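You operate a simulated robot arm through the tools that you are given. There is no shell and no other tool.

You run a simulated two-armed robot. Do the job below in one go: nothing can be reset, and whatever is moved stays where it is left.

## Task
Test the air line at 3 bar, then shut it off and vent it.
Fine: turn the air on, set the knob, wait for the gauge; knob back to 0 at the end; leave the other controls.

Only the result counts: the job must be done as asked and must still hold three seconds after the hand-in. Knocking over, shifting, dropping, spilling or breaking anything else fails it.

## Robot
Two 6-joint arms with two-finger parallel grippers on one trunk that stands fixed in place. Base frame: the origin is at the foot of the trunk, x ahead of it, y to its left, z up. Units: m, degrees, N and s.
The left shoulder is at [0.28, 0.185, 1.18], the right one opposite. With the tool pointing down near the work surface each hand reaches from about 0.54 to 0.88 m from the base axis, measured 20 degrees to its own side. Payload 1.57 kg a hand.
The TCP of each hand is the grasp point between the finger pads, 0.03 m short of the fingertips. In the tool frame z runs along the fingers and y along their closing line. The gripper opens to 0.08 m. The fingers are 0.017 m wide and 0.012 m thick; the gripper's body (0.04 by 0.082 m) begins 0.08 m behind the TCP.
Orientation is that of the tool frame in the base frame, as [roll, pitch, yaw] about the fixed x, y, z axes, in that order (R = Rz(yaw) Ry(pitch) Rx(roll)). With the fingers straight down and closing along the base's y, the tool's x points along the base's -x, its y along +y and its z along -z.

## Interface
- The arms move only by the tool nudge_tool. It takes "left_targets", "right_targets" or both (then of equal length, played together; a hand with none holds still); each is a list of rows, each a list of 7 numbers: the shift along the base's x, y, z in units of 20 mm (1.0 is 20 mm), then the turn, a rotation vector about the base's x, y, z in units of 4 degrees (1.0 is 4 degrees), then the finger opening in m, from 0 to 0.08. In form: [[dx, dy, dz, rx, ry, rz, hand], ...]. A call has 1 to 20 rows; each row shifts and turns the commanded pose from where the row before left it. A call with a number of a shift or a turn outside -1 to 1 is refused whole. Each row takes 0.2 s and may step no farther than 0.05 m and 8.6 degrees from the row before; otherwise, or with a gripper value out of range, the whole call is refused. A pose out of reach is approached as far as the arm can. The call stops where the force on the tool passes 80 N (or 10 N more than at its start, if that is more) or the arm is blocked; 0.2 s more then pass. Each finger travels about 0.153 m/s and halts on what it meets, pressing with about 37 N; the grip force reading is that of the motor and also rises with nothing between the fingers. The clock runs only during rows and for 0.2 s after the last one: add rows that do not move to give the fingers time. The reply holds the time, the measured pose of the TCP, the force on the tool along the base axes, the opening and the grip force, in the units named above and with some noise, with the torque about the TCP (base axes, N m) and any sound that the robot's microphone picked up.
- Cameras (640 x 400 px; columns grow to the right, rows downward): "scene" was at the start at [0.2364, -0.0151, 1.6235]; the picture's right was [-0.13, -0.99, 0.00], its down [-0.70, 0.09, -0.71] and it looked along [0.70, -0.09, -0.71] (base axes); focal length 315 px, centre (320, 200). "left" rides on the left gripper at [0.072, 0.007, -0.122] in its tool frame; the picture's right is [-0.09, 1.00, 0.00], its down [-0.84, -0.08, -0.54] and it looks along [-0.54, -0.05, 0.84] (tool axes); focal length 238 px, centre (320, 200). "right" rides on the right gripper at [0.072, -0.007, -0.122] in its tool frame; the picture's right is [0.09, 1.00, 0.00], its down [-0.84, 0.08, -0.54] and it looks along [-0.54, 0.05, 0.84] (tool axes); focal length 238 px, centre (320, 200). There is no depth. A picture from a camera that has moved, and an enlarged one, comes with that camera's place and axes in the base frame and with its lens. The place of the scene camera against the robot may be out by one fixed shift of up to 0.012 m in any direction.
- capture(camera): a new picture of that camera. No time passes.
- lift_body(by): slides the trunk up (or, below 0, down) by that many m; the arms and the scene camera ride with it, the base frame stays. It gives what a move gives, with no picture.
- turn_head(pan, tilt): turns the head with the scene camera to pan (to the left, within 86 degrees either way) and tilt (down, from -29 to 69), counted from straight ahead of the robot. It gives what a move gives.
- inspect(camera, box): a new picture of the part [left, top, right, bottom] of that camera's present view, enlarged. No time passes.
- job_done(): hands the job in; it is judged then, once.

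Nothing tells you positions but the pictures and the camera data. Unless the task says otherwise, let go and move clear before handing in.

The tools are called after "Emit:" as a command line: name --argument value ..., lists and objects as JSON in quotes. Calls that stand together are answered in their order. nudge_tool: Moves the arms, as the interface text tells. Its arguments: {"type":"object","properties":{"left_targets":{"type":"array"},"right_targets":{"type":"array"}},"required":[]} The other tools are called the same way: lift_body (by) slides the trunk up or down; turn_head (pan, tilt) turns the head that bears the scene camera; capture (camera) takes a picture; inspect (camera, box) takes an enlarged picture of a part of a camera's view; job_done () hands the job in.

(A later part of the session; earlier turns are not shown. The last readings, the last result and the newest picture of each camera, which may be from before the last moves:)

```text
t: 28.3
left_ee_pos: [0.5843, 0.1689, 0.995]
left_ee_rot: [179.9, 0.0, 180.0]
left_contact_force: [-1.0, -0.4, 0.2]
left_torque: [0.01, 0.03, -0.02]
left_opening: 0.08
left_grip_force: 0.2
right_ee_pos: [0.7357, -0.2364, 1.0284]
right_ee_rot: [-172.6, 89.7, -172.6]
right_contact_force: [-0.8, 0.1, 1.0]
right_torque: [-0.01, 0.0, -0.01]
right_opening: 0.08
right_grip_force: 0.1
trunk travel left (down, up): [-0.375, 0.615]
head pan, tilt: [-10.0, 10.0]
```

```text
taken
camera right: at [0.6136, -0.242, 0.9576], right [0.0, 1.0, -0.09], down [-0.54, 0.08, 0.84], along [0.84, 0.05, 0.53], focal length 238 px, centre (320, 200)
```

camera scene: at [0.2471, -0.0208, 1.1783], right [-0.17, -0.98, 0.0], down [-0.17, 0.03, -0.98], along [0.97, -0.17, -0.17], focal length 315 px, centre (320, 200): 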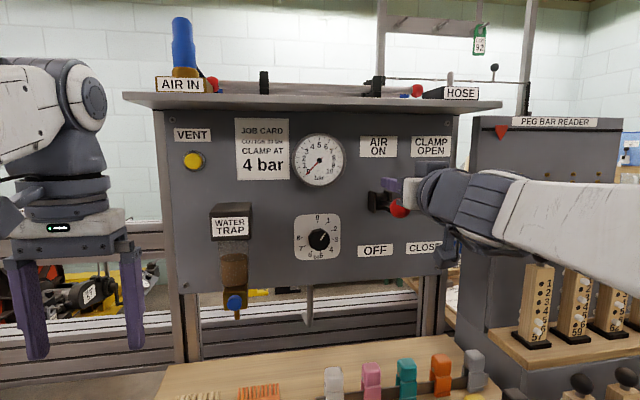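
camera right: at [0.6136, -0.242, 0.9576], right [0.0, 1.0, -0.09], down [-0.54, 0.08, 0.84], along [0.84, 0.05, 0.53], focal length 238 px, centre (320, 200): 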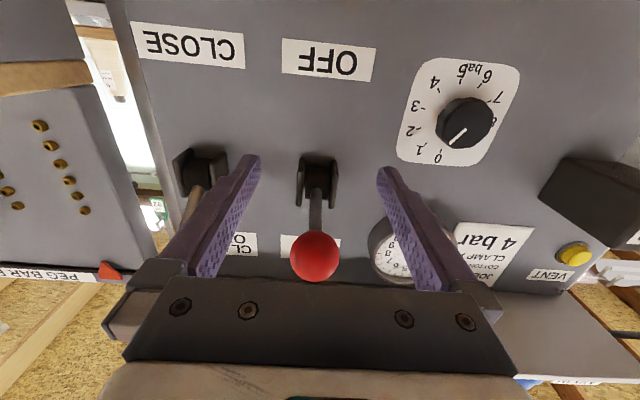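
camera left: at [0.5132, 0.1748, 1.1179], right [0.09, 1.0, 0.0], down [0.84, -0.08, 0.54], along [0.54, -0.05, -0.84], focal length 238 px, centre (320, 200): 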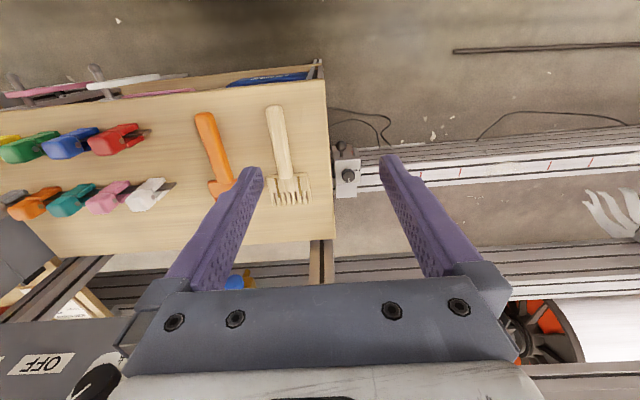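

Emit:
nudge_tool --right_targets '[[0, 0, 0, 0, 0, 0, 0.04], [0, 0, 0, 0, 0, 0, 0.0], [0, 0, 0, 0, 0, 0, 0.0], [0, 0, 0.4, 0, 0, 0, 0.0], [0, 0, 0.4, 0, 0, 0, 0.0], [0, 0, 0.4, 0, 0, 0, 0.0], [0, 0, 0.4, 0, 0, 0, 0.0], [0, 0, 0.4, 0, 0, 0, 0.0], [0, 0, 0.4, 0, 0, 0, 0.0], [0, 0, 0.4, 0, 0, 0, 0.0]]'

Emit:
capture --camera "right"

Emit:
inspect --camera "scene" --box '[290, 120, 450, 220]'

```text
t: 30.5
left_ee_pos: [0.5842, 0.1689, 0.9944]
left_ee_rot: [-180.0, 0.1, 180.0]
left_contact_force: [-0.3, 0.0, -0.2]
left_torque: [0.01, -0.01, 0.0]
left_opening: 0.0801
left_grip_force: 0.1
right_ee_pos: [0.7376, -0.2353, 1.0852]
right_ee_rot: [179.7, 89.8, 179.7]
right_contact_force: [0.0, 0.4, 1.1]
right_torque: [0.01, 0.0, 0.0]
right_opening: 0.0
right_grip_force: 21.1
trunk travel left (down, up): [-0.375, 0.615]
head pan, tilt: [-10.0, 10.0]
```

```text
taken
camera right: at [0.6148, -0.2414, 1.0141], right [0.0, 1.0, -0.09], down [-0.54, 0.08, 0.84], along [0.84, 0.05, 0.53], focal length 238 px, centre (320, 200)
```

right: 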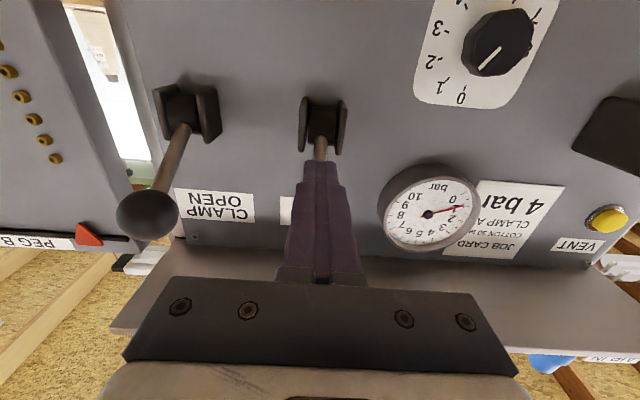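

```text
4.00 times, centred on (370, 170) of scene
camera zoom: at [0.2472, -0.0208, 1.1783], right [-0.17, -0.98, 0.0], down [-0.17, 0.03, -0.98], along [0.97, -0.17, -0.17], focal length 1259 px, centre (120, 320)
```

zoom: 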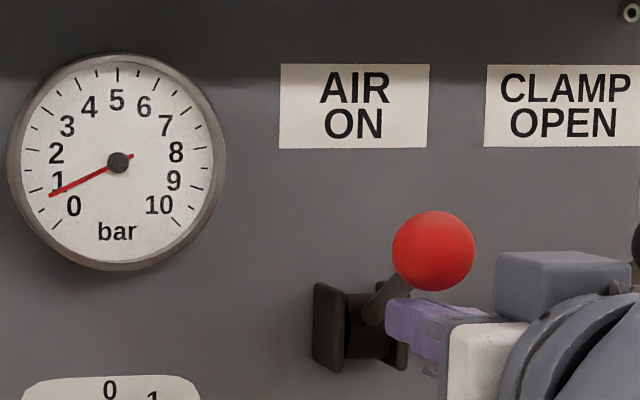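

The gauge has risen to about 1 bar, so the air is on and the lever is at its ON stop (ball z≈1.116). I'll drop clear below the lever and move in front of the knob. On the way I'll open the fingers and pre-rotate the hand 28° counter-clockwise so there is turning room.

Emit:
nudge_tool --right_targets '[[0, 0, -0.82, 0, 0, 0, 0.0], [0, 0, -0.82, 0, 0, 0, 0.0], [0, 0, -0.82, 0, 0, 0, 0.0], [0, 0, -0.82, 0, 0, 0, 0.0], [0, 0, -0.82, 0, 0, 0, 0.02], [0, 0.95, 0, -1, 0, 0, 0.04], [0, 0.95, 0, -1, 0, 0, 0.07], [0, 0.95, 0, -1, 0, 0, 0.07], [0, 0.95, 0, -1, 0, 0, 0.07], [0, 0.95, 0, -1, 0, 0, 0.07], [0, 0.95, 0, -1, 0, 0, 0.07], [0, 0, 0, -1, 0, 0, 0.07]]'

Emit:
capture --camera "right"

Emit:
capture --camera "scene"

```text
t: 33.1
left_ee_pos: [0.5842, 0.1694, 0.9948]
left_ee_rot: [180.0, -0.1, 179.9]
left_contact_force: [0.1, 0.5, 0.2]
left_torque: [0.02, 0.0, -0.04]
left_opening: 0.08
left_grip_force: 0.1
right_ee_pos: [0.7261, -0.1959, 1.0433]
right_ee_rot: [-104.8, 81.9, -103.9]
right_contact_force: [0.5, 0.0, -0.2]
right_torque: [0.0, 0.05, 0.01]
right_opening: 0.07
right_grip_force: 0.1
right hand out of reach, approached as far as the arm can: row 7, 8, 9, 10, 11, 12
trunk travel left (down, up): [-0.375, 0.615]
head pan, tilt: [-10.0, 10.0]
```

```text
taken
camera right: at [0.6023, -0.2132, 0.9778], right [-0.02, 0.97, -0.23], down [-0.51, 0.18, 0.84], along [0.86, 0.13, 0.5], focal length 238 px, centre (320, 200)
```

right: 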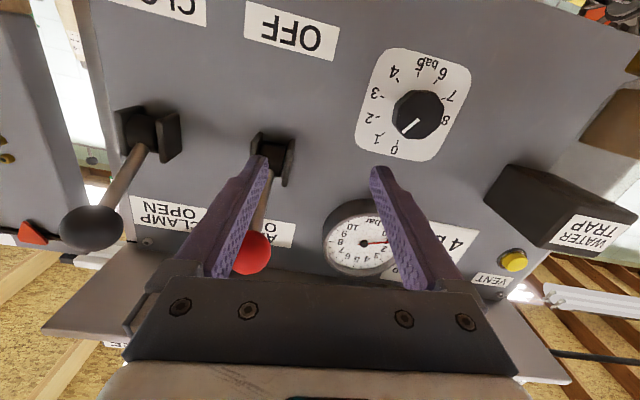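

```text
taken
camera scene: at [0.2472, -0.0207, 1.1783], right [-0.17, -0.98, 0.0], down [-0.17, 0.03, -0.98], along [0.97, -0.17, -0.17], focal length 315 px, centre (320, 200)
```

scene: 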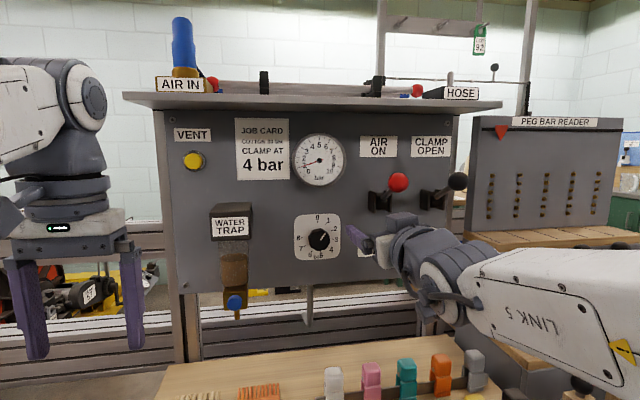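

The right arm can't turn there because its wrist is too close to its own shoulder axis. The left arm has plenty of room for the knob, so I'll back the right hand out below and to the right of the lever and use the left one.

Emit:
nudge_tool --right_targets '[[0.4, -0.2, -0.5, 0.5, 0, 0, 0.05], [0, -0.5, -0.8, 0.5, -0.2, 0, 0.02], [0, -0.5, -0.8, 0.5, -0.2, 0, 0.0], [0, -0.8, -0.8, 0.5, 0, 0, 0.0], [0, -0.8, -0.8, 0, 0, 0, 0.0], [0, -0.9, -0.8, 0, 0, 0, 0.0], [0, -0.9, 0, 0, 0, 0, 0.0]]'

Emit:
capture --camera "right"

Emit:
capture --camera "scene"

```text
t: 34.7
left_ee_pos: [0.5846, 0.1701, 0.9946]
left_ee_rot: [179.9, 0.0, 180.0]
left_contact_force: [-0.5, -0.7, -0.5]
left_torque: [-0.01, 0.02, 0.03]
left_opening: 0.0797
left_grip_force: 0.1
right_ee_pos: [0.7353, -0.2909, 0.9523]
right_ee_rot: [151.4, 89.7, 152.4]
right_contact_force: [-0.1, -0.1, 0.7]
right_torque: [0.02, 0.02, 0.04]
right_opening: 0.0
right_grip_force: 21.8
trunk travel left (down, up): [-0.375, 0.615]
head pan, tilt: [-10.0, 10.0]
```

```text
taken
camera right: at [0.6115, -0.2984, 0.8812], right [-0.02, 1.0, -0.09], down [-0.54, 0.07, 0.84], along [0.84, 0.06, 0.54], focal length 238 px, centre (320, 200)
```

right: 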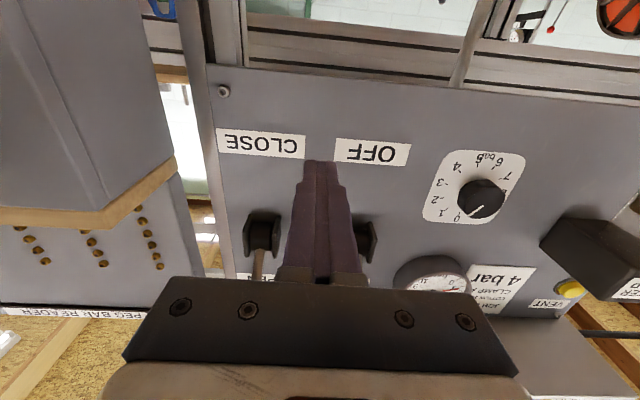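

```text
taken
camera scene: at [0.2471, -0.0206, 1.1783], right [-0.17, -0.98, 0.0], down [-0.17, 0.03, -0.98], along [0.97, -0.17, -0.17], focal length 315 px, centre (320, 200)
```

scene: 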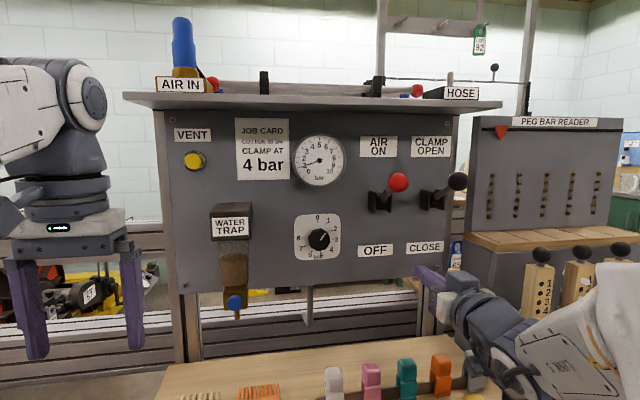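

The right hand is parked clear. The left hand goes next: first inward in front of the panel, still pointing down, and then I'll rotate it forward.

Emit:
nudge_tool --left_targets '[[0.16, -1, 0.1, 0, 0, 0, 0.08], [0.16, -1, 0.1, 0, 0, 0, 0.08], [0.16, -1, 0.1, 0, 0, 0, 0.08], [0.16, -1, 0.1, 0, 0, 0, 0.08], [0.16, -1, 0.1, 0, 0, 0, 0.08], [0.16, -1, 0.1, 0, 0, 0, 0.08], [0.16, -1, 0.1, 0, 0, 0, 0.08], [0.16, -1, 0.1, 0, 0, 0, 0.08], [0.16, -1, 0.1, 0, 0, 0, 0.08], [0.16, -1, 0.1, 0, 0, 0, 0.08], [0.16, -1, 0.1, 0, 0, 0, 0.08], [0.2, -0.2, 0, 0, -1, 0, 0.08], [0.2, -0.2, 0, 0, -1, 0, 0.08], [0.2, -0.2, 0, 0, -1, 0, 0.08], [0.2, -0.2, 0, 0, -1, 0, 0.08]]'

Emit:
capture --camera "scene"

Emit:
capture --camera "left"

```text
t: 37.9
left_ee_pos: [0.63, -0.0624, 1.0032]
left_ee_rot: [179.9, 16.1, -180.0]
left_contact_force: [0.2, -0.1, -0.1]
left_torque: [0.0, -0.04, 0.02]
left_opening: 0.0799
left_grip_force: 0.1
left hand out of reach, approached as far as the arm can: row 10, 11
right_ee_pos: [0.7339, -0.2919, 0.9525]
right_ee_rot: [158.8, 89.7, 159.7]
right_contact_force: [0.5, 0.0, -0.3]
right_torque: [0.02, 0.0, -0.02]
right_opening: 0.0001
right_grip_force: 21.4
trunk travel left (down, up): [-0.375, 0.615]
head pan, tilt: [-10.0, 10.0]
```

```text
taken
camera scene: at [0.2472, -0.0208, 1.1783], right [-0.17, -0.98, 0.0], down [-0.17, 0.03, -0.98], along [0.97, -0.17, -0.17], focal length 315 px, centre (320, 200)
```

scene: 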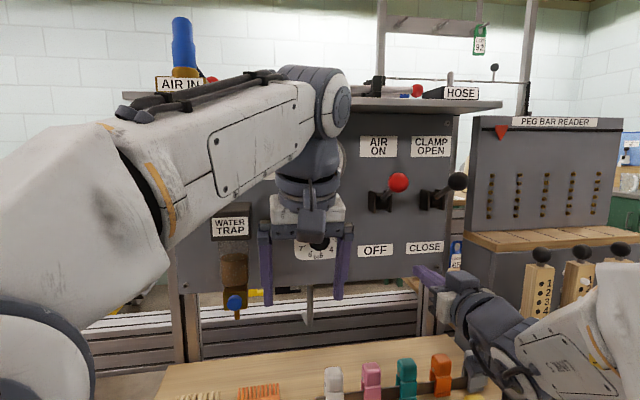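

```text
taken
camera left: at [0.5272, -0.0564, 1.1007], right [0.09, 1.0, 0.03], down [0.65, -0.08, 0.75], along [0.75, -0.05, -0.66], focal length 238 px, centre (320, 200)
```

left: 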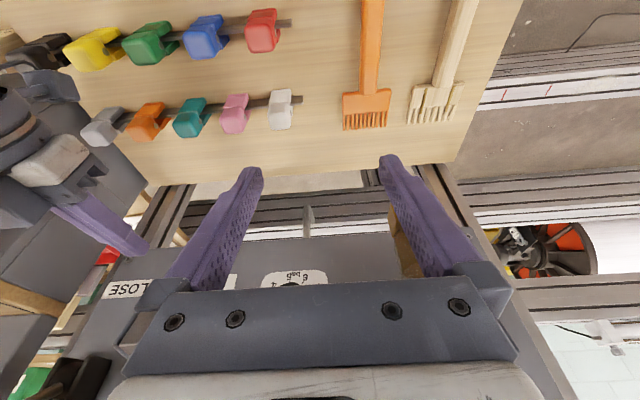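

Emit:
nudge_tool --left_targets '[[0.25, -0.155, 0, 0, -1, 0, 0.08], [0.25, -0.155, 0, 0, -1, 0, 0.08], [0.25, -0.155, 0, 0, -1, 0, 0.08], [0.25, -0.155, 0, 0, -1, 0, 0.08], [0.25, -0.155, 0, 0, -1, 0, 0.08], [0.25, -0.155, 0, 0, -1, 0, 0.08], [0.25, -0.155, 0, 0, -1, 0, 0.08], [0.25, -0.155, 0, 0, -1, 0, 0.08], [0.25, -0.155, 0, 0, -1, 0, 0.08], [0.25, -0.155, 0, 0, -1, 0, 0.08]]'

Emit:
capture --camera "scene"

Emit:
capture --camera "left"

```text
t: 40.1
left_ee_pos: [0.6779, -0.0955, 1.0019]
left_ee_rot: [180.0, 56.0, 180.0]
left_contact_force: [-0.4, -0.1, -0.1]
left_torque: [0.01, -0.02, 0.03]
left_opening: 0.0799
left_grip_force: 0.1
right_ee_pos: [0.7344, -0.2901, 0.9524]
right_ee_rot: [158.6, 89.6, 159.6]
right_contact_force: [0.3, 0.8, -0.1]
right_torque: [0.01, 0.02, -0.03]
right_opening: 0.0001
right_grip_force: 20.9
trunk travel left (down, up): [-0.375, 0.615]
head pan, tilt: [-10.0, 10.0]
```

```text
taken
camera scene: at [0.2471, -0.0207, 1.1783], right [-0.17, -0.98, 0.0], down [-0.17, 0.03, -0.98], along [0.97, -0.17, -0.17], focal length 315 px, centre (320, 200)
```

scene: 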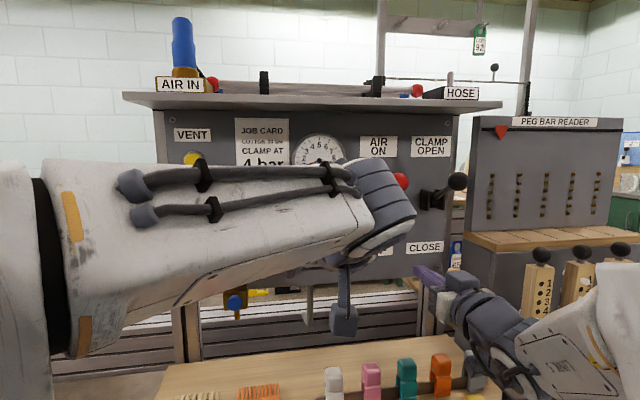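

```text
taken
camera left: at [0.5378, -0.0888, 1.0119], right [0.05, 1.0, 0.08], down [0.02, -0.08, 1.0], along [1.0, -0.05, -0.02], focal length 238 px, centre (320, 200)
```

left: 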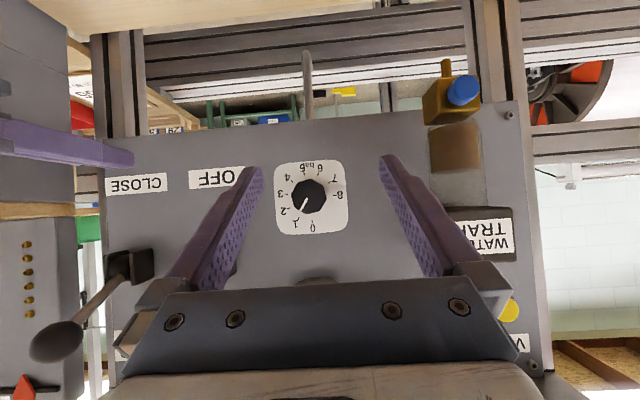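

Emit:
nudge_tool --left_targets '[[0.25, -0.125, 0, 0, -1, 0, 0.08], [0.25, -0.125, 0, 0, -1, 0, 0.08], [0.25, -0.125, 0, 0, -1, 0, 0.08], [0.25, -0.125, 0, 0, -1, 0, 0.08], [0.25, -0.125, 0, 0, -1, 0, 0.08], [0.25, -0.125, 0, 0, -1, 0, 0.08], [0.25, -0.125, 0, 0, -1, 0, 0.08], [0.25, -0.125, 0, 0, -1, 0, 0.08], [0.25, -0.125, 0, 0, -0.5, 0, 0.08]]'

Emit:
capture --camera "scene"

Emit:
capture --camera "left"

Emit:
capture --camera "right"

```text
t: 42.1
left_ee_pos: [0.7252, -0.1163, 1.0018]
left_ee_rot: [0.0, 89.9, -0.1]
left_contact_force: [-0.2, -0.1, 0.2]
left_torque: [0.0, 0.01, -0.02]
left_opening: 0.0797
left_grip_force: 0.1
right_ee_pos: [0.733, -0.2916, 0.9513]
right_ee_rot: [158.4, 89.7, 159.4]
right_contact_force: [-0.1, 0.2, 0.0]
right_torque: [-0.02, -0.01, -0.01]
right_opening: 0.0
right_grip_force: 21.1
trunk travel left (down, up): [-0.375, 0.615]
head pan, tilt: [-10.0, 10.0]
```

```text
taken
camera scene: at [0.2471, -0.0207, 1.1783], right [-0.17, -0.98, 0.0], down [-0.17, 0.03, -0.98], along [0.97, -0.17, -0.17], focal length 315 px, centre (320, 200)
```

scene: 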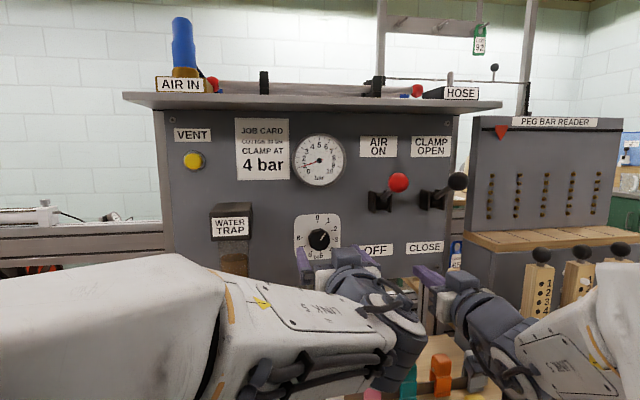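

```text
taken
camera left: at [0.6035, -0.1105, 0.9316], right [0.0, 1.0, 0.09], down [-0.54, -0.08, 0.84], along [0.84, -0.05, 0.54], focal length 238 px, centre (320, 200)
```

left: 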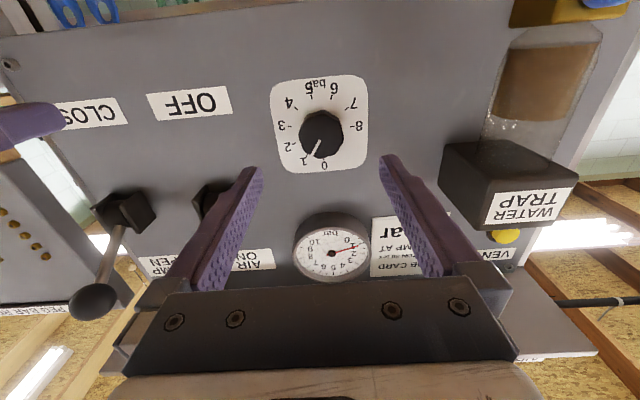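

```text
taken
camera right: at [0.6116, -0.2982, 0.8815], right [-0.02, 1.0, -0.09], down [-0.54, 0.07, 0.84], along [0.84, 0.06, 0.54], focal length 238 px, centre (320, 200)
```

right: 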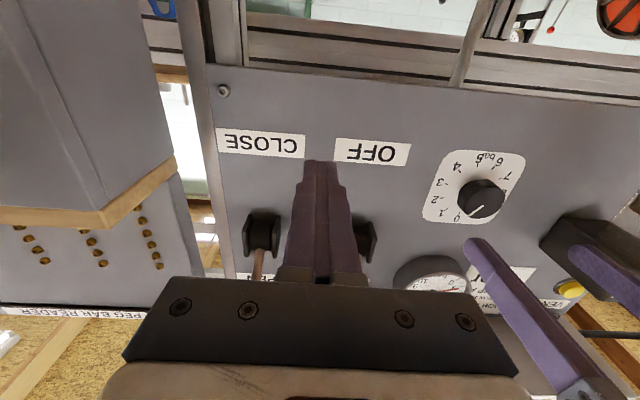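

Emit:
inspect --camera "left" --box '[260, 70, 380, 190]'

Emit:
inspect --camera "scene" --box '[280, 130, 380, 280]'

```text
3.33 times, centred on (320, 130) of left
camera zoom: at [0.6035, -0.1105, 0.9316], right [0.0, 1.0, 0.09], down [-0.54, -0.08, 0.84], along [0.84, -0.05, 0.54], focal length 794 px, centre (320, 433)
```

zoom: 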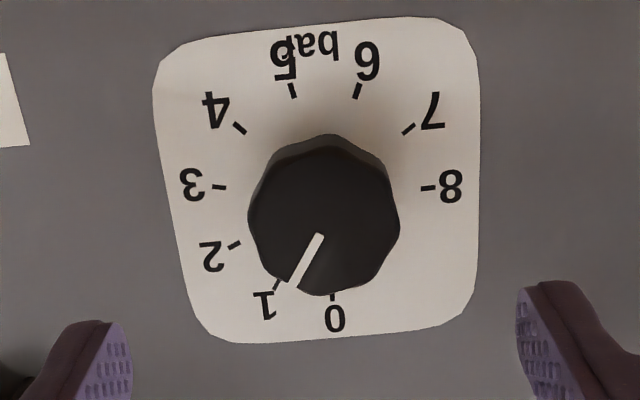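

```text
2.67 times, centred on (330, 205) of scene
camera zoom: at [0.2471, -0.0207, 1.1783], right [-0.17, -0.98, 0.0], down [-0.17, 0.03, -0.98], along [0.97, -0.17, -0.17], focal length 839 px, centre (293, 187)
```

zoom: 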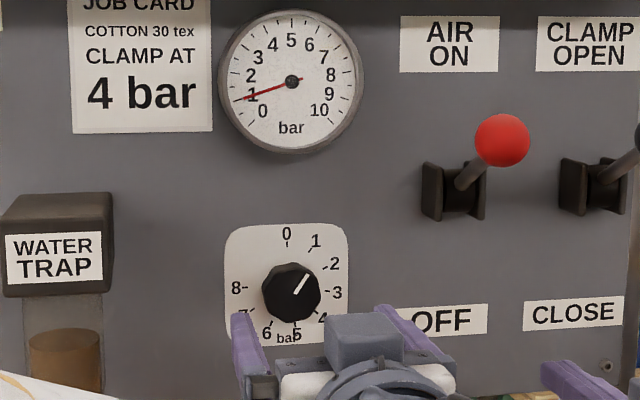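

The knob is centred between the left fingers and both the gauge (about 1 bar) and the dial are visible from the scene camera. I'll pre-rotate the left hand counter-clockwise in free air to gain turning range and see whether the wrist allows it.

Emit:
nudge_tool --left_targets '[[0, 0, -0.1, -1, 0, 0, 0.08], [0, 0, 0, -1, 0, 0, 0.08], [0, 0, 0, -1, 0, 0, 0.08], [0, 0, 0, -1, 0, 0, 0.08], [0, 0, 0, -1, 0, 0, 0.08], [0, 0, 0, -1, 0, 0, 0.08], [0, 0, 0, -1, 0, 0, 0.08], [0, 0, 0, -1, 0, 0, 0.08], [0, 0, 0, -1, 0, 0, 0.08]]'

Emit:
capture --camera "left"

Emit:
capture --camera "scene"

```text
t: 44.1
left_ee_pos: [0.7235, -0.1167, 1.001]
left_ee_rot: [-90.1, 53.9, -90.1]
left_contact_force: [-0.3, -0.1, 0.3]
left_torque: [-0.03, 0.0, -0.06]
left_opening: 0.0799
left_grip_force: 0.1
right_ee_pos: [0.7346, -0.2917, 0.9524]
right_ee_rot: [158.4, 89.5, 159.1]
right_contact_force: [-0.1, 0.2, 0.0]
right_torque: [0.01, 0.02, -0.02]
right_opening: 0.0
right_grip_force: 21.2
trunk travel left (down, up): [-0.375, 0.615]
head pan, tilt: [-10.0, 10.0]
```

```text
taken
camera left: at [0.603, -0.1543, 0.9398], right [0.0, 0.86, -0.51], down [-0.54, 0.43, 0.72], along [0.84, 0.28, 0.47], focal length 238 px, centre (320, 200)
```

left: 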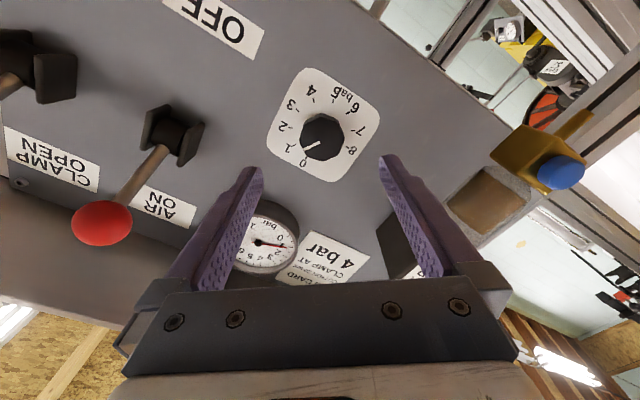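

```text
taken
camera scene: at [0.2471, -0.0208, 1.1783], right [-0.17, -0.98, 0.0], down [-0.17, 0.03, -0.98], along [0.97, -0.17, -0.17], focal length 315 px, centre (320, 200)
```

scene: 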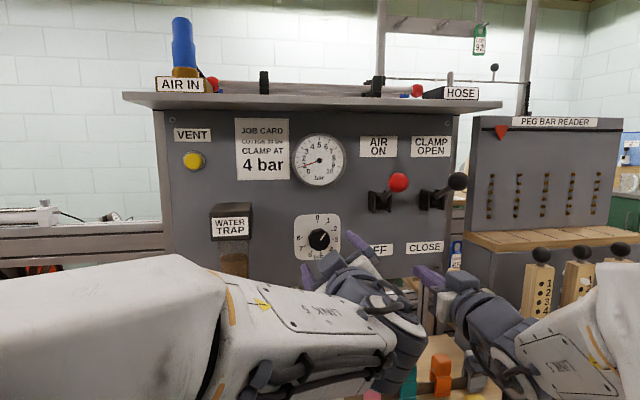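

Emit:
nudge_tool --left_targets '[[0.8, 0, -0.05, 0, 0, 0, 0.08], [0.8, 0, 0, 0, 0, 0, 0.08], [0.8, 0, 0, 0, 0, 0, 0.08], [0.8, 0, 0, 0, 0, 0, 0.08]]'

Emit:
capture --camera "left"

Emit:
inspect --camera "scene" --box '[280, 130, 400, 280]'

```text
t: 45.1
left_ee_pos: [0.7895, -0.1151, 1.0001]
left_ee_rot: [-90.1, 54.1, -90.1]
left_contact_force: [0.2, -0.1, -0.3]
left_torque: [-0.01, 0.0, 0.0]
left_opening: 0.08
left_grip_force: 0.0
right_ee_pos: [0.7345, -0.2903, 0.9521]
right_ee_rot: [158.0, 89.7, 159.0]
right_contact_force: [-0.1, 0.9, 0.5]
right_torque: [0.03, -0.03, 0.01]
right_opening: 0.0
right_grip_force: 21.3
trunk travel left (down, up): [-0.375, 0.615]
head pan, tilt: [-10.0, 10.0]
```

```text
taken
camera left: at [0.6686, -0.1541, 0.9395], right [0.0, 0.86, -0.51], down [-0.54, 0.43, 0.72], along [0.84, 0.28, 0.47], focal length 238 px, centre (320, 200)
```

left: 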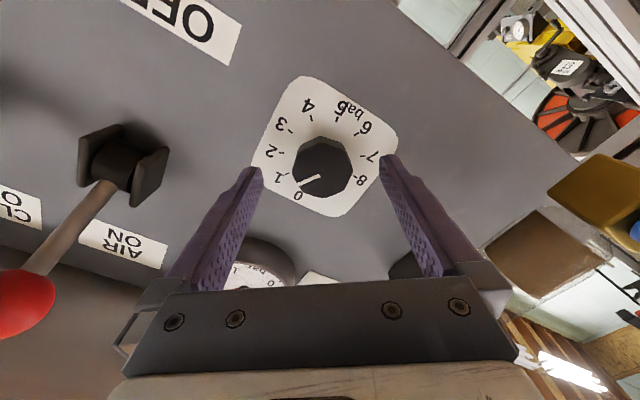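

```text
2.67 times, centred on (340, 205) of scene
camera zoom: at [0.2471, -0.0208, 1.1783], right [-0.17, -0.98, 0.0], down [-0.17, 0.03, -0.98], along [0.97, -0.17, -0.17], focal length 839 px, centre (267, 187)
```

zoom: 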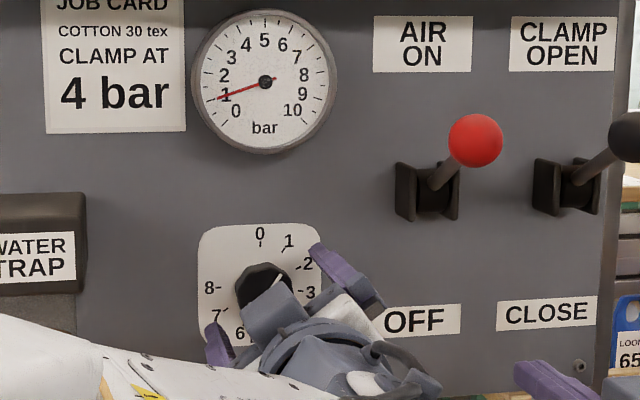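

Emit:
inspect --camera "left" --box '[250, 70, 400, 220]'

```text
2.67 times, centred on (325, 145) of left
camera zoom: at [0.6686, -0.1541, 0.9395], right [0.0, 0.86, -0.51], down [-0.54, 0.43, 0.72], along [0.84, 0.28, 0.47], focal length 636 px, centre (307, 347)
```

zoom: 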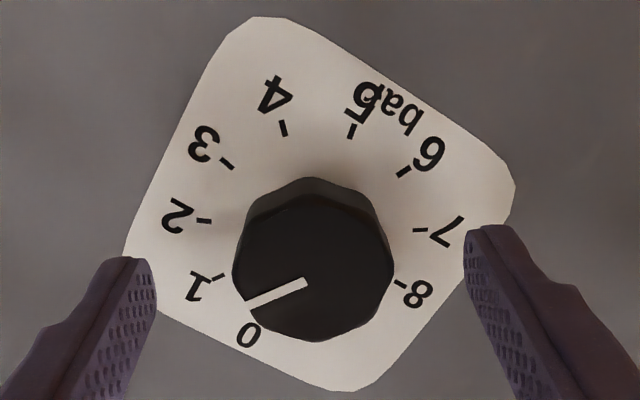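

Emit:
nudge_tool --left_targets '[[0, -0.1, -0.12, 0, 0, 0, 0.06], [0, 0, 0, 0, 0, 0, 0.03], [0, 0, 0, 0, 0, 0, 0.03], [0, 0, 0, 0, 0, 0, 0.03]]'

Emit:
inspect --camera "left" --box '[250, 70, 400, 220]'

Emit:
inspect --camera "scene" --box '[280, 130, 400, 280]'

```text
t: 46.1
left_ee_pos: [0.7887, -0.1184, 0.9962]
left_ee_rot: [-90.1, 54.0, -90.0]
left_contact_force: [-3.2, 7.6, -6.7]
left_torque: [-0.06, -0.29, 0.49]
left_opening: 0.0402
left_grip_force: 45.8
right_ee_pos: [0.735, -0.2906, 0.9516]
right_ee_rot: [161.4, 89.7, 162.3]
right_contact_force: [-0.3, 0.1, -0.3]
right_torque: [0.0, 0.01, -0.01]
right_opening: 0.0001
right_grip_force: 21.3
trunk travel left (down, up): [-0.375, 0.615]
head pan, tilt: [-10.0, 10.0]
```

```text
2.67 times, centred on (325, 145) of left
camera zoom: at [0.668, -0.1553, 0.9359], right [0.0, 0.86, -0.51], down [-0.54, 0.43, 0.72], along [0.84, 0.28, 0.46], focal length 636 px, centre (307, 347)
```

zoom: 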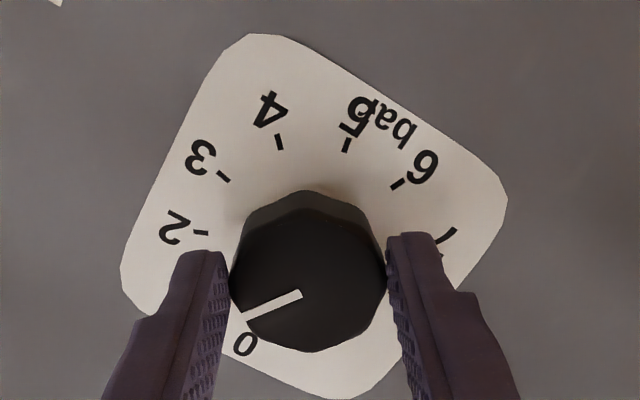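

```text
2.67 times, centred on (340, 205) of scene
camera zoom: at [0.2472, -0.0204, 1.1782], right [-0.17, -0.98, 0.0], down [-0.17, 0.03, -0.98], along [0.97, -0.17, -0.17], focal length 839 px, centre (267, 187)
```

zoom: 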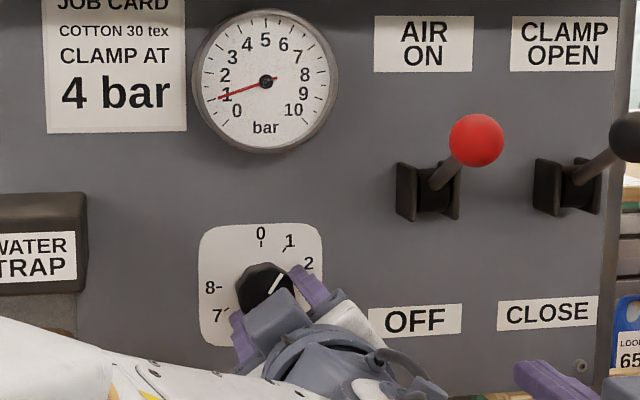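

The knob is gripped (opening 0.040 m). I'll turn it clockwise in stages and watch the dial and gauge.

Emit:
nudge_tool --left_targets '[[0, 0.06, -0.045, 0.5, 0, 0, 0.03], [0, 0, 0, 1, 0, 0, 0.03], [0, 0, 0, 1, 0, 0, 0.03], [0, 0, 0, 1, 0, 0, 0.03], [0, 0, 0, 1, 0, 0, 0.03], [0, 0, 0, 1, 0, 0, 0.03], [0, 0, 0, 1, 0, 0, 0.03], [0, 0, 0, 1, 0, 0, 0.03], [0, 0, 0, 0.5, 0, 0, 0.03]]'

Emit:
inspect --camera "left" --box '[250, 70, 400, 220]'

Emit:
inspect --camera "scene" --box '[280, 130, 400, 280]'

```text
t: 48.1
left_ee_pos: [0.7889, -0.1156, 0.9964]
left_ee_rot: [-90.0, 86.1, -89.9]
left_contact_force: [14.5, 8.9, -2.7]
left_torque: [-0.02, -0.91, 0.01]
left_opening: 0.0404
left_grip_force: 45.0
right_ee_pos: [0.7343, -0.2898, 0.9514]
right_ee_rot: [163.5, 89.7, 164.4]
right_contact_force: [-0.1, 0.1, 0.5]
right_torque: [0.0, -0.01, -0.01]
right_opening: 0.0002
right_grip_force: 21.2
trunk travel left (down, up): [-0.375, 0.615]
head pan, tilt: [-10.0, 10.0]
```

```text
2.67 times, centred on (325, 145) of left
camera zoom: at [0.6679, -0.1147, 0.9249], right [0.0, 1.0, 0.02], down [-0.54, -0.02, 0.84], along [0.84, -0.01, 0.54], focal length 636 px, centre (307, 347)
```

zoom: 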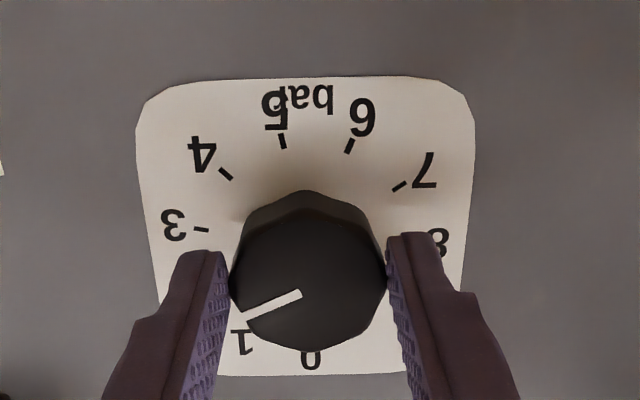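

```text
2.67 times, centred on (340, 205) of scene
camera zoom: at [0.2478, -0.0202, 1.1781], right [-0.17, -0.98, 0.0], down [-0.17, 0.03, -0.98], along [0.97, -0.17, -0.17], focal length 839 px, centre (267, 187)
```

zoom: 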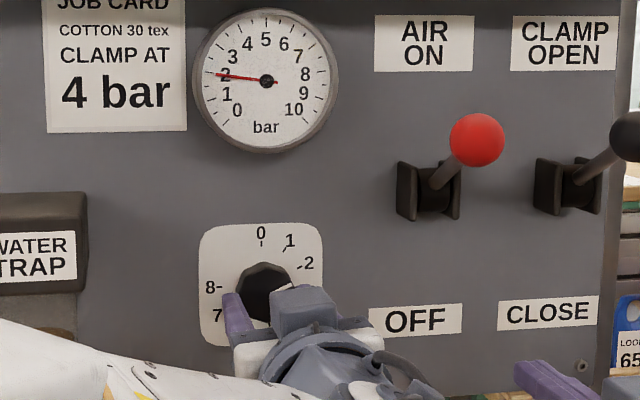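

Gauge ≈2 bar and the knob follows the hand without slipping. About 34° more should give 3 bar. I'll do most of that and then trim.

Emit:
nudge_tool --left_targets '[[0, 0, 0, 1, 0, 0, 0.03], [0, 0, 0, 1, 0, 0, 0.03], [0, 0, 0, 1, 0, 0, 0.03], [0, 0, 0, 1, 0, 0, 0.03], [0, 0, 0, 1, 0, 0, 0.03], [0, 0, 0, 1, 0, 0, 0.03], [0, 0, 0, 1, 0, 0, 0.03], [0, 0, 0, 1, 0, 0, 0.03], [0, 0, 0, 0, 0, 0, 0.03], [0, 0, 0, 0, 0, 0, 0.03]]'

Emit:
inspect --camera "left" --box '[250, 70, 400, 220]'

Emit:
inspect --camera "scene" --box '[280, 130, 360, 190]'

Emit:
capture --camera "scene"

```text
t: 50.3
left_ee_pos: [0.7893, -0.1135, 0.9976]
left_ee_rot: [89.6, 62.1, 90.2]
left_contact_force: [5.9, 23.1, 2.1]
left_torque: [-0.03, 0.01, 0.44]
left_opening: 0.0403
left_grip_force: 44.9
right_ee_pos: [0.7347, -0.2887, 0.952]
right_ee_rot: [168.3, 89.8, 169.3]
right_contact_force: [-0.4, 0.3, 0.3]
right_torque: [-0.01, 0.01, 0.01]
right_opening: 0.0
right_grip_force: 21.7
trunk travel left (down, up): [-0.375, 0.615]
head pan, tilt: [-10.0, 10.0]
```

```text
2.67 times, centred on (325, 145) of left
camera zoom: at [0.6678, -0.0755, 0.9369], right [-0.01, 0.84, 0.55], down [-0.54, -0.46, 0.7], along [0.84, -0.29, 0.46], focal length 636 px, centre (307, 347)
```

zoom: 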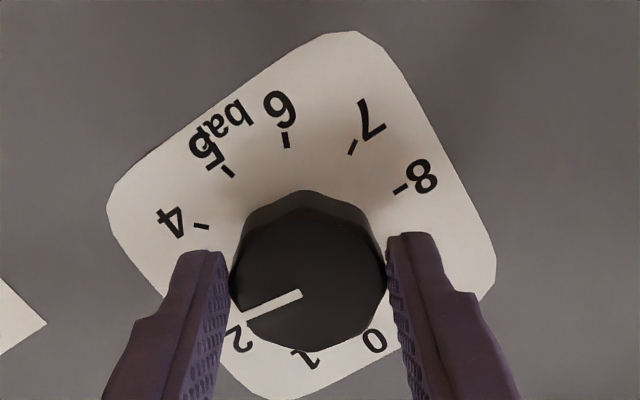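

```text
6.67 times, centred on (320, 160) of scene
camera zoom: at [0.2473, -0.0194, 1.1783], right [-0.17, -0.98, 0.0], down [-0.17, 0.03, -0.98], along [0.97, -0.17, -0.17], focal length 2098 px, centre (320, 467)
```

zoom: 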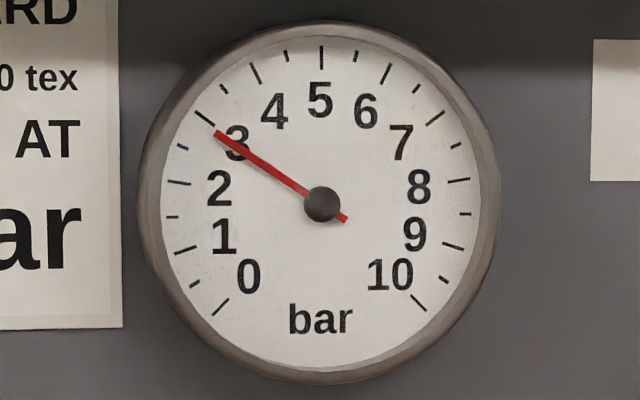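

```text
taken
camera scene: at [0.2473, -0.0194, 1.1783], right [-0.17, -0.98, 0.0], down [-0.17, 0.03, -0.98], along [0.97, -0.17, -0.17], focal length 315 px, centre (320, 200)
```

scene: 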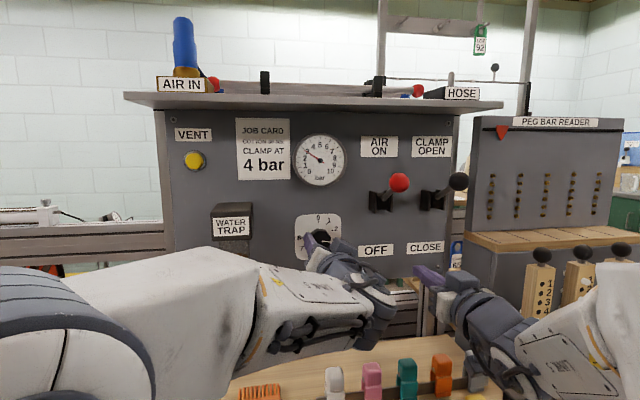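

The gauge reads about 2.92 bar. I'll add about 3.3° more and wait for it to settle.

Emit:
nudge_tool --left_targets '[[0, 0.08, 0, 0.4, 0, 0, 0.03], [0, 0, 0, 0.4, 0, 0, 0.03], [0, 0, 0, 0, 0, 0, 0.03], [0, 0, 0, 0, 0, 0, 0.03], [0, 0, 0, 0, 0, 0, 0.03], [0, 0, 0, 0, 0, 0, 0.03], [0, 0, 0, 0, 0, 0, 0.03], [0, 0, 0, 0, 0, 0, 0.03], [0, 0, 0, 0, 0, 0, 0.03], [0, 0, 0, 0, 0, 0, 0.03]]'

Emit:
inspect --camera "scene" --box '[290, 135, 350, 185]'

Emit:
inspect --camera "left" --box '[250, 70, 400, 220]'

```text
t: 52.5
left_ee_pos: [0.7901, -0.1125, 0.9972]
left_ee_rot: [89.7, 58.9, 90.0]
left_contact_force: [14.8, 14.9, 9.3]
left_torque: [-0.03, 0.11, 0.25]
left_opening: 0.0404
left_grip_force: 45.0
right_ee_pos: [0.7346, -0.291, 0.9534]
right_ee_rot: [165.6, 89.7, 166.6]
right_contact_force: [-0.3, -0.3, -0.6]
right_torque: [-0.01, -0.01, 0.01]
right_opening: 0.0003
right_grip_force: 21.8
trunk travel left (down, up): [-0.375, 0.615]
head pan, tilt: [-10.0, 10.0]
```

```text
8.00 times, centred on (320, 160) of scene
camera zoom: at [0.2474, -0.0195, 1.1783], right [-0.17, -0.98, 0.0], down [-0.17, 0.03, -0.98], along [0.97, -0.17, -0.17], focal length 2517 px, centre (320, 520)
```

zoom: 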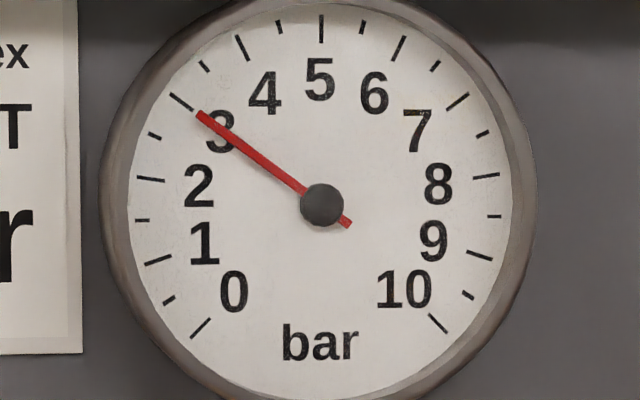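

```text
2.67 times, centred on (325, 145) of left
camera zoom: at [0.6678, -0.0717, 0.9393], right [-0.01, 0.8, 0.59], down [-0.54, -0.5, 0.68], along [0.84, -0.32, 0.44], focal length 636 px, centre (307, 347)
```

zoom: 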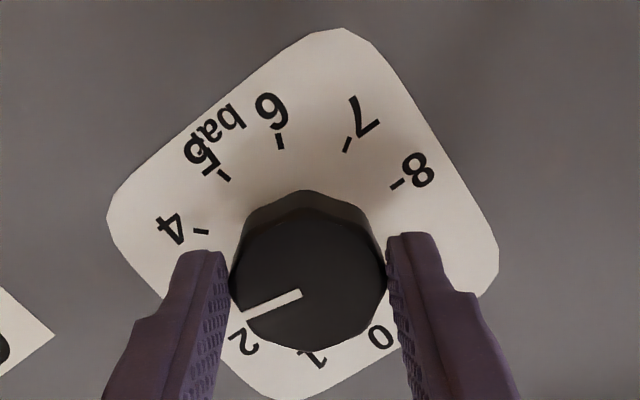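

The gauge needle is now right on 3 bar. While I hold the knob there and wait, I'll raise the right hand through the gap between the two levers to get above the red ball, ready to push it down.

Emit:
nudge_tool --left_targets '[[0, 0, 0, 0, 0, 0, 0.03], [0, 0, 0, 0, 0, 0, 0.03], [0, 0, 0, 0, 0, 0, 0.03], [0, 0, 0, 0, 0, 0, 0.03], [0, 0, 0, 0, 0, 0, 0.03], [0, 0, 0, 0, 0, 0, 0.03], [0, 0, 0, 0, 0, 0, 0.03], [0, 0, 0, 0, 0, 0, 0.03], [0, 0, 0, 0, 0, 0, 0.03], [0, 0, 0, 0, 0, 0, 0.03], [0, 0, 0, 0, 0, 0, 0.03], [0, 0, 0, 0, 0, 0, 0.03]]' --right_targets '[[0, -0.15, 0, 0, 0, 0, 0.0], [0, 0, 0.945, 0, 0, 0, 0.0], [0, 0, 0.945, 0, 0, 0, 0.0], [0, 0, 0.945, 0, 0, 0, 0.0], [0, 0, 0.945, 0, 0, 0, 0.0], [0, 0, 0.945, 0, 0, 0, 0.0], [0, 0, 0.945, 0, 0, 0, 0.0], [0, 0, 0.945, 0, 0, 0, 0.0], [0, 0, 0.945, 0, 0, 0, 0.0], [0, 0, 0.945, 0, 0, 0, 0.0], [0, 0, 0.945, 0, 0, 0, 0.0], [0, 0, 0.945, 0, 0, 0, 0.0]]'

Emit:
capture --camera "scene"

Emit:
capture --camera "right"

Emit:
inspect --camera "scene" --box '[290, 135, 350, 185]'

```text
t: 55.1
left_ee_pos: [0.7888, -0.113, 0.9959]
left_ee_rot: [89.7, 58.9, 90.1]
left_contact_force: [17.4, 13.7, 12.6]
left_torque: [-0.05, -0.14, 0.13]
left_opening: 0.0404
left_grip_force: 44.6
right_ee_pos: [0.734, -0.2899, 1.1597]
right_ee_rot: [167.5, 89.8, 168.6]
right_contact_force: [-0.2, 0.9, -0.2]
right_torque: [0.01, -0.02, 0.02]
right_opening: 0.0
right_grip_force: 21.0
trunk travel left (down, up): [-0.375, 0.615]
head pan, tilt: [-10.0, 10.0]
```

```text
taken
camera scene: at [0.2474, -0.0193, 1.1783], right [-0.17, -0.98, 0.0], down [-0.17, 0.03, -0.98], along [0.97, -0.17, -0.17], focal length 315 px, centre (320, 200)
```

scene: 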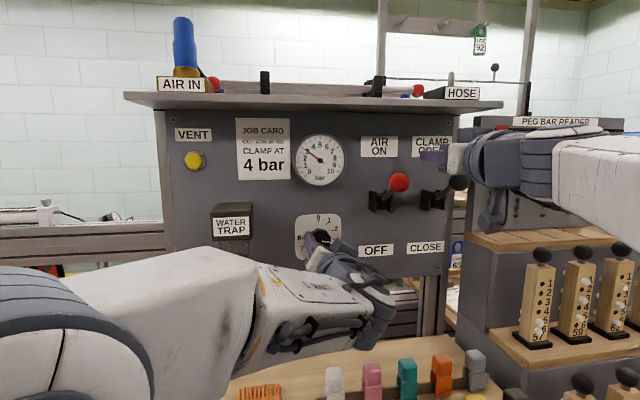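

```text
taken
camera right: at [0.6119, -0.2987, 1.089], right [-0.02, 1.0, -0.09], down [-0.54, 0.07, 0.84], along [0.84, 0.06, 0.54], focal length 238 px, centre (320, 200)
```

right: 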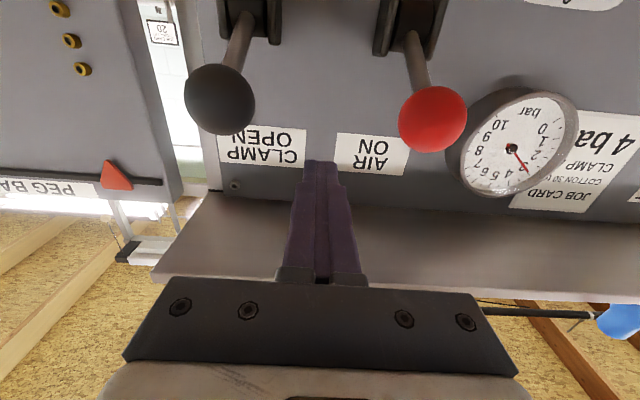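

```text
8.00 times, centred on (320, 160) of scene
camera zoom: at [0.2474, -0.0193, 1.1783], right [-0.17, -0.98, 0.0], down [-0.17, 0.03, -0.98], along [0.97, -0.17, -0.17], focal length 2517 px, centre (320, 520)
```

zoom: 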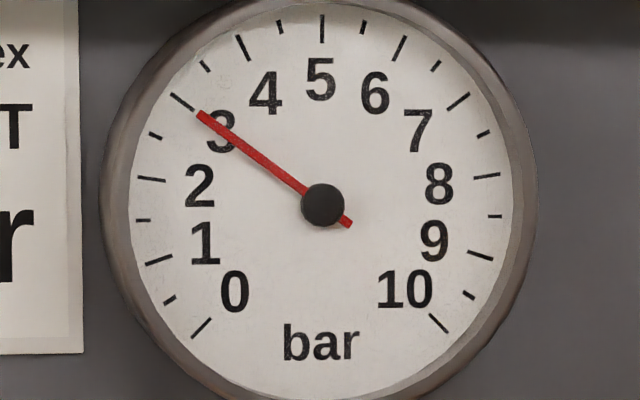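

The gauge is steady at 3 bar. I'll shift the right hand over the red ball.

Emit:
nudge_tool --right_targets '[[0.1, 0.7, 0, 0, 0, 0, 0.0], [0.1, 0.7, 0, 0, 0, 0, 0.0], [0, 0.7, 0, 0, 0, 0, 0.0], [0, 0.65, 0, 0, 0, 0, 0.0], [0, 0, 0, 0, 0, 0, 0.0], [0, 0, 0, 0, 0, 0, 0.0]]'

Emit:
capture --camera "right"

Emit:
inspect --camera "scene" --box '[290, 120, 470, 220]'

```text
t: 56.5
left_ee_pos: [0.789, -0.1131, 0.997]
left_ee_rot: [89.7, 58.8, 90.1]
left_contact_force: [17.5, 12.6, 13.4]
left_torque: [-0.07, -0.15, 0.18]
left_opening: 0.0404
left_grip_force: 45.1
right_ee_pos: [0.7381, -0.2349, 1.1602]
right_ee_rot: [164.7, 89.7, 165.7]
right_contact_force: [-0.4, 0.0, 0.0]
right_torque: [-0.01, 0.02, -0.03]
right_opening: 0.0
right_grip_force: 21.7
trunk travel left (down, up): [-0.375, 0.615]
head pan, tilt: [-10.0, 10.0]
```

```text
taken
camera right: at [0.6163, -0.243, 1.09], right [-0.02, 1.0, -0.09], down [-0.54, 0.07, 0.84], along [0.84, 0.06, 0.54], focal length 238 px, centre (320, 200)
```

right: 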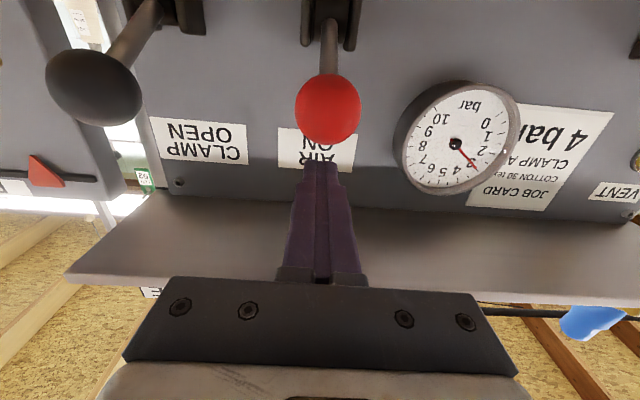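

```text
3.56 times, centred on (380, 170) of scene
camera zoom: at [0.2474, -0.0192, 1.1783], right [-0.17, -0.98, 0.0], down [-0.17, 0.03, -0.98], along [0.97, -0.17, -0.17], focal length 1119 px, centre (107, 307)
```

zoom: 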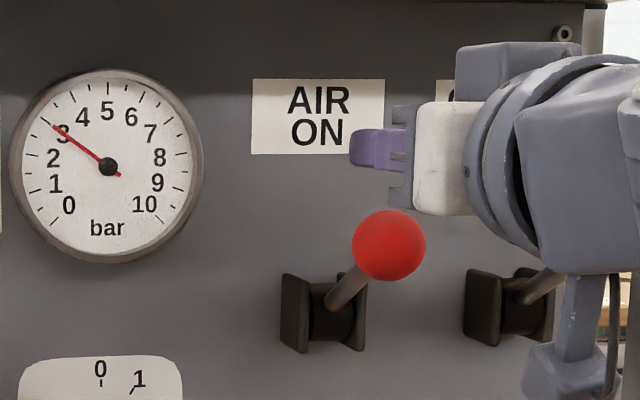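

Emit:
nudge_tool --right_targets '[[0, 0.05, -0.4, 0, 0, 0, 0.0], [0, 0.05, -0.4, 0, 0, 0, 0.0], [0, 0, -0.4, 0, 0, 0, 0.0], [0, 0, -0.4, 0, 0, 0, 0.0], [0, 0, -0.4, 0, 0, 0, 0.0], [0, 0, -0.4, 0, 0, 0, 0.0], [0, 0, -0.4, 0, 0, 0, 0.0], [0, 0, -0.4, 0, 0, 0, 0.0], [0, 0, -0.4, 0, 0, 0, 0.0], [0, 0, -0.4, 0, 0, 0, 0.0], [0, 0, -0.4, 0, 0, 0, 0.0], [0, 0, -0.4, 0, 0, 0, 0.0]]'

Emit:
capture --camera "right"

Emit:
inspect --camera "scene" --box '[290, 130, 470, 260]'

```text
t: 59.1
left_ee_pos: [0.7885, -0.1144, 0.9978]
left_ee_rot: [89.7, 58.8, 90.0]
left_contact_force: [16.8, 13.4, 13.2]
left_torque: [-0.06, -0.19, 0.14]
left_opening: 0.0403
left_grip_force: 44.4
right_ee_pos: [0.7391, -0.2327, 1.065]
right_ee_rot: [169.8, 89.6, 170.7]
right_contact_force: [-0.7, 0.3, 0.8]
right_torque: [-0.03, 0.0, -0.03]
right_opening: 0.0
right_grip_force: 21.4
trunk travel left (down, up): [-0.375, 0.615]
head pan, tilt: [-10.0, 10.0]
```

```text
taken
camera right: at [0.6161, -0.242, 0.9939], right [-0.02, 1.0, -0.09], down [-0.54, 0.07, 0.84], along [0.84, 0.06, 0.53], focal length 238 px, centre (320, 200)
```

right: 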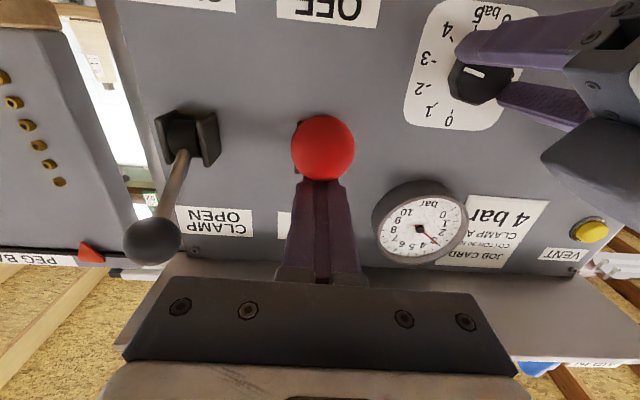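

```text
3.08 times, centred on (380, 195) of scene
camera zoom: at [0.2473, -0.019, 1.1783], right [-0.17, -0.98, 0.0], down [-0.17, 0.03, -0.98], along [0.97, -0.17, -0.17], focal length 968 px, centre (135, 215)
```

zoom: 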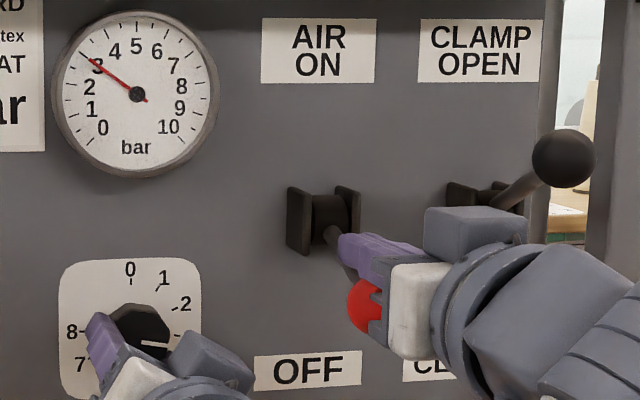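

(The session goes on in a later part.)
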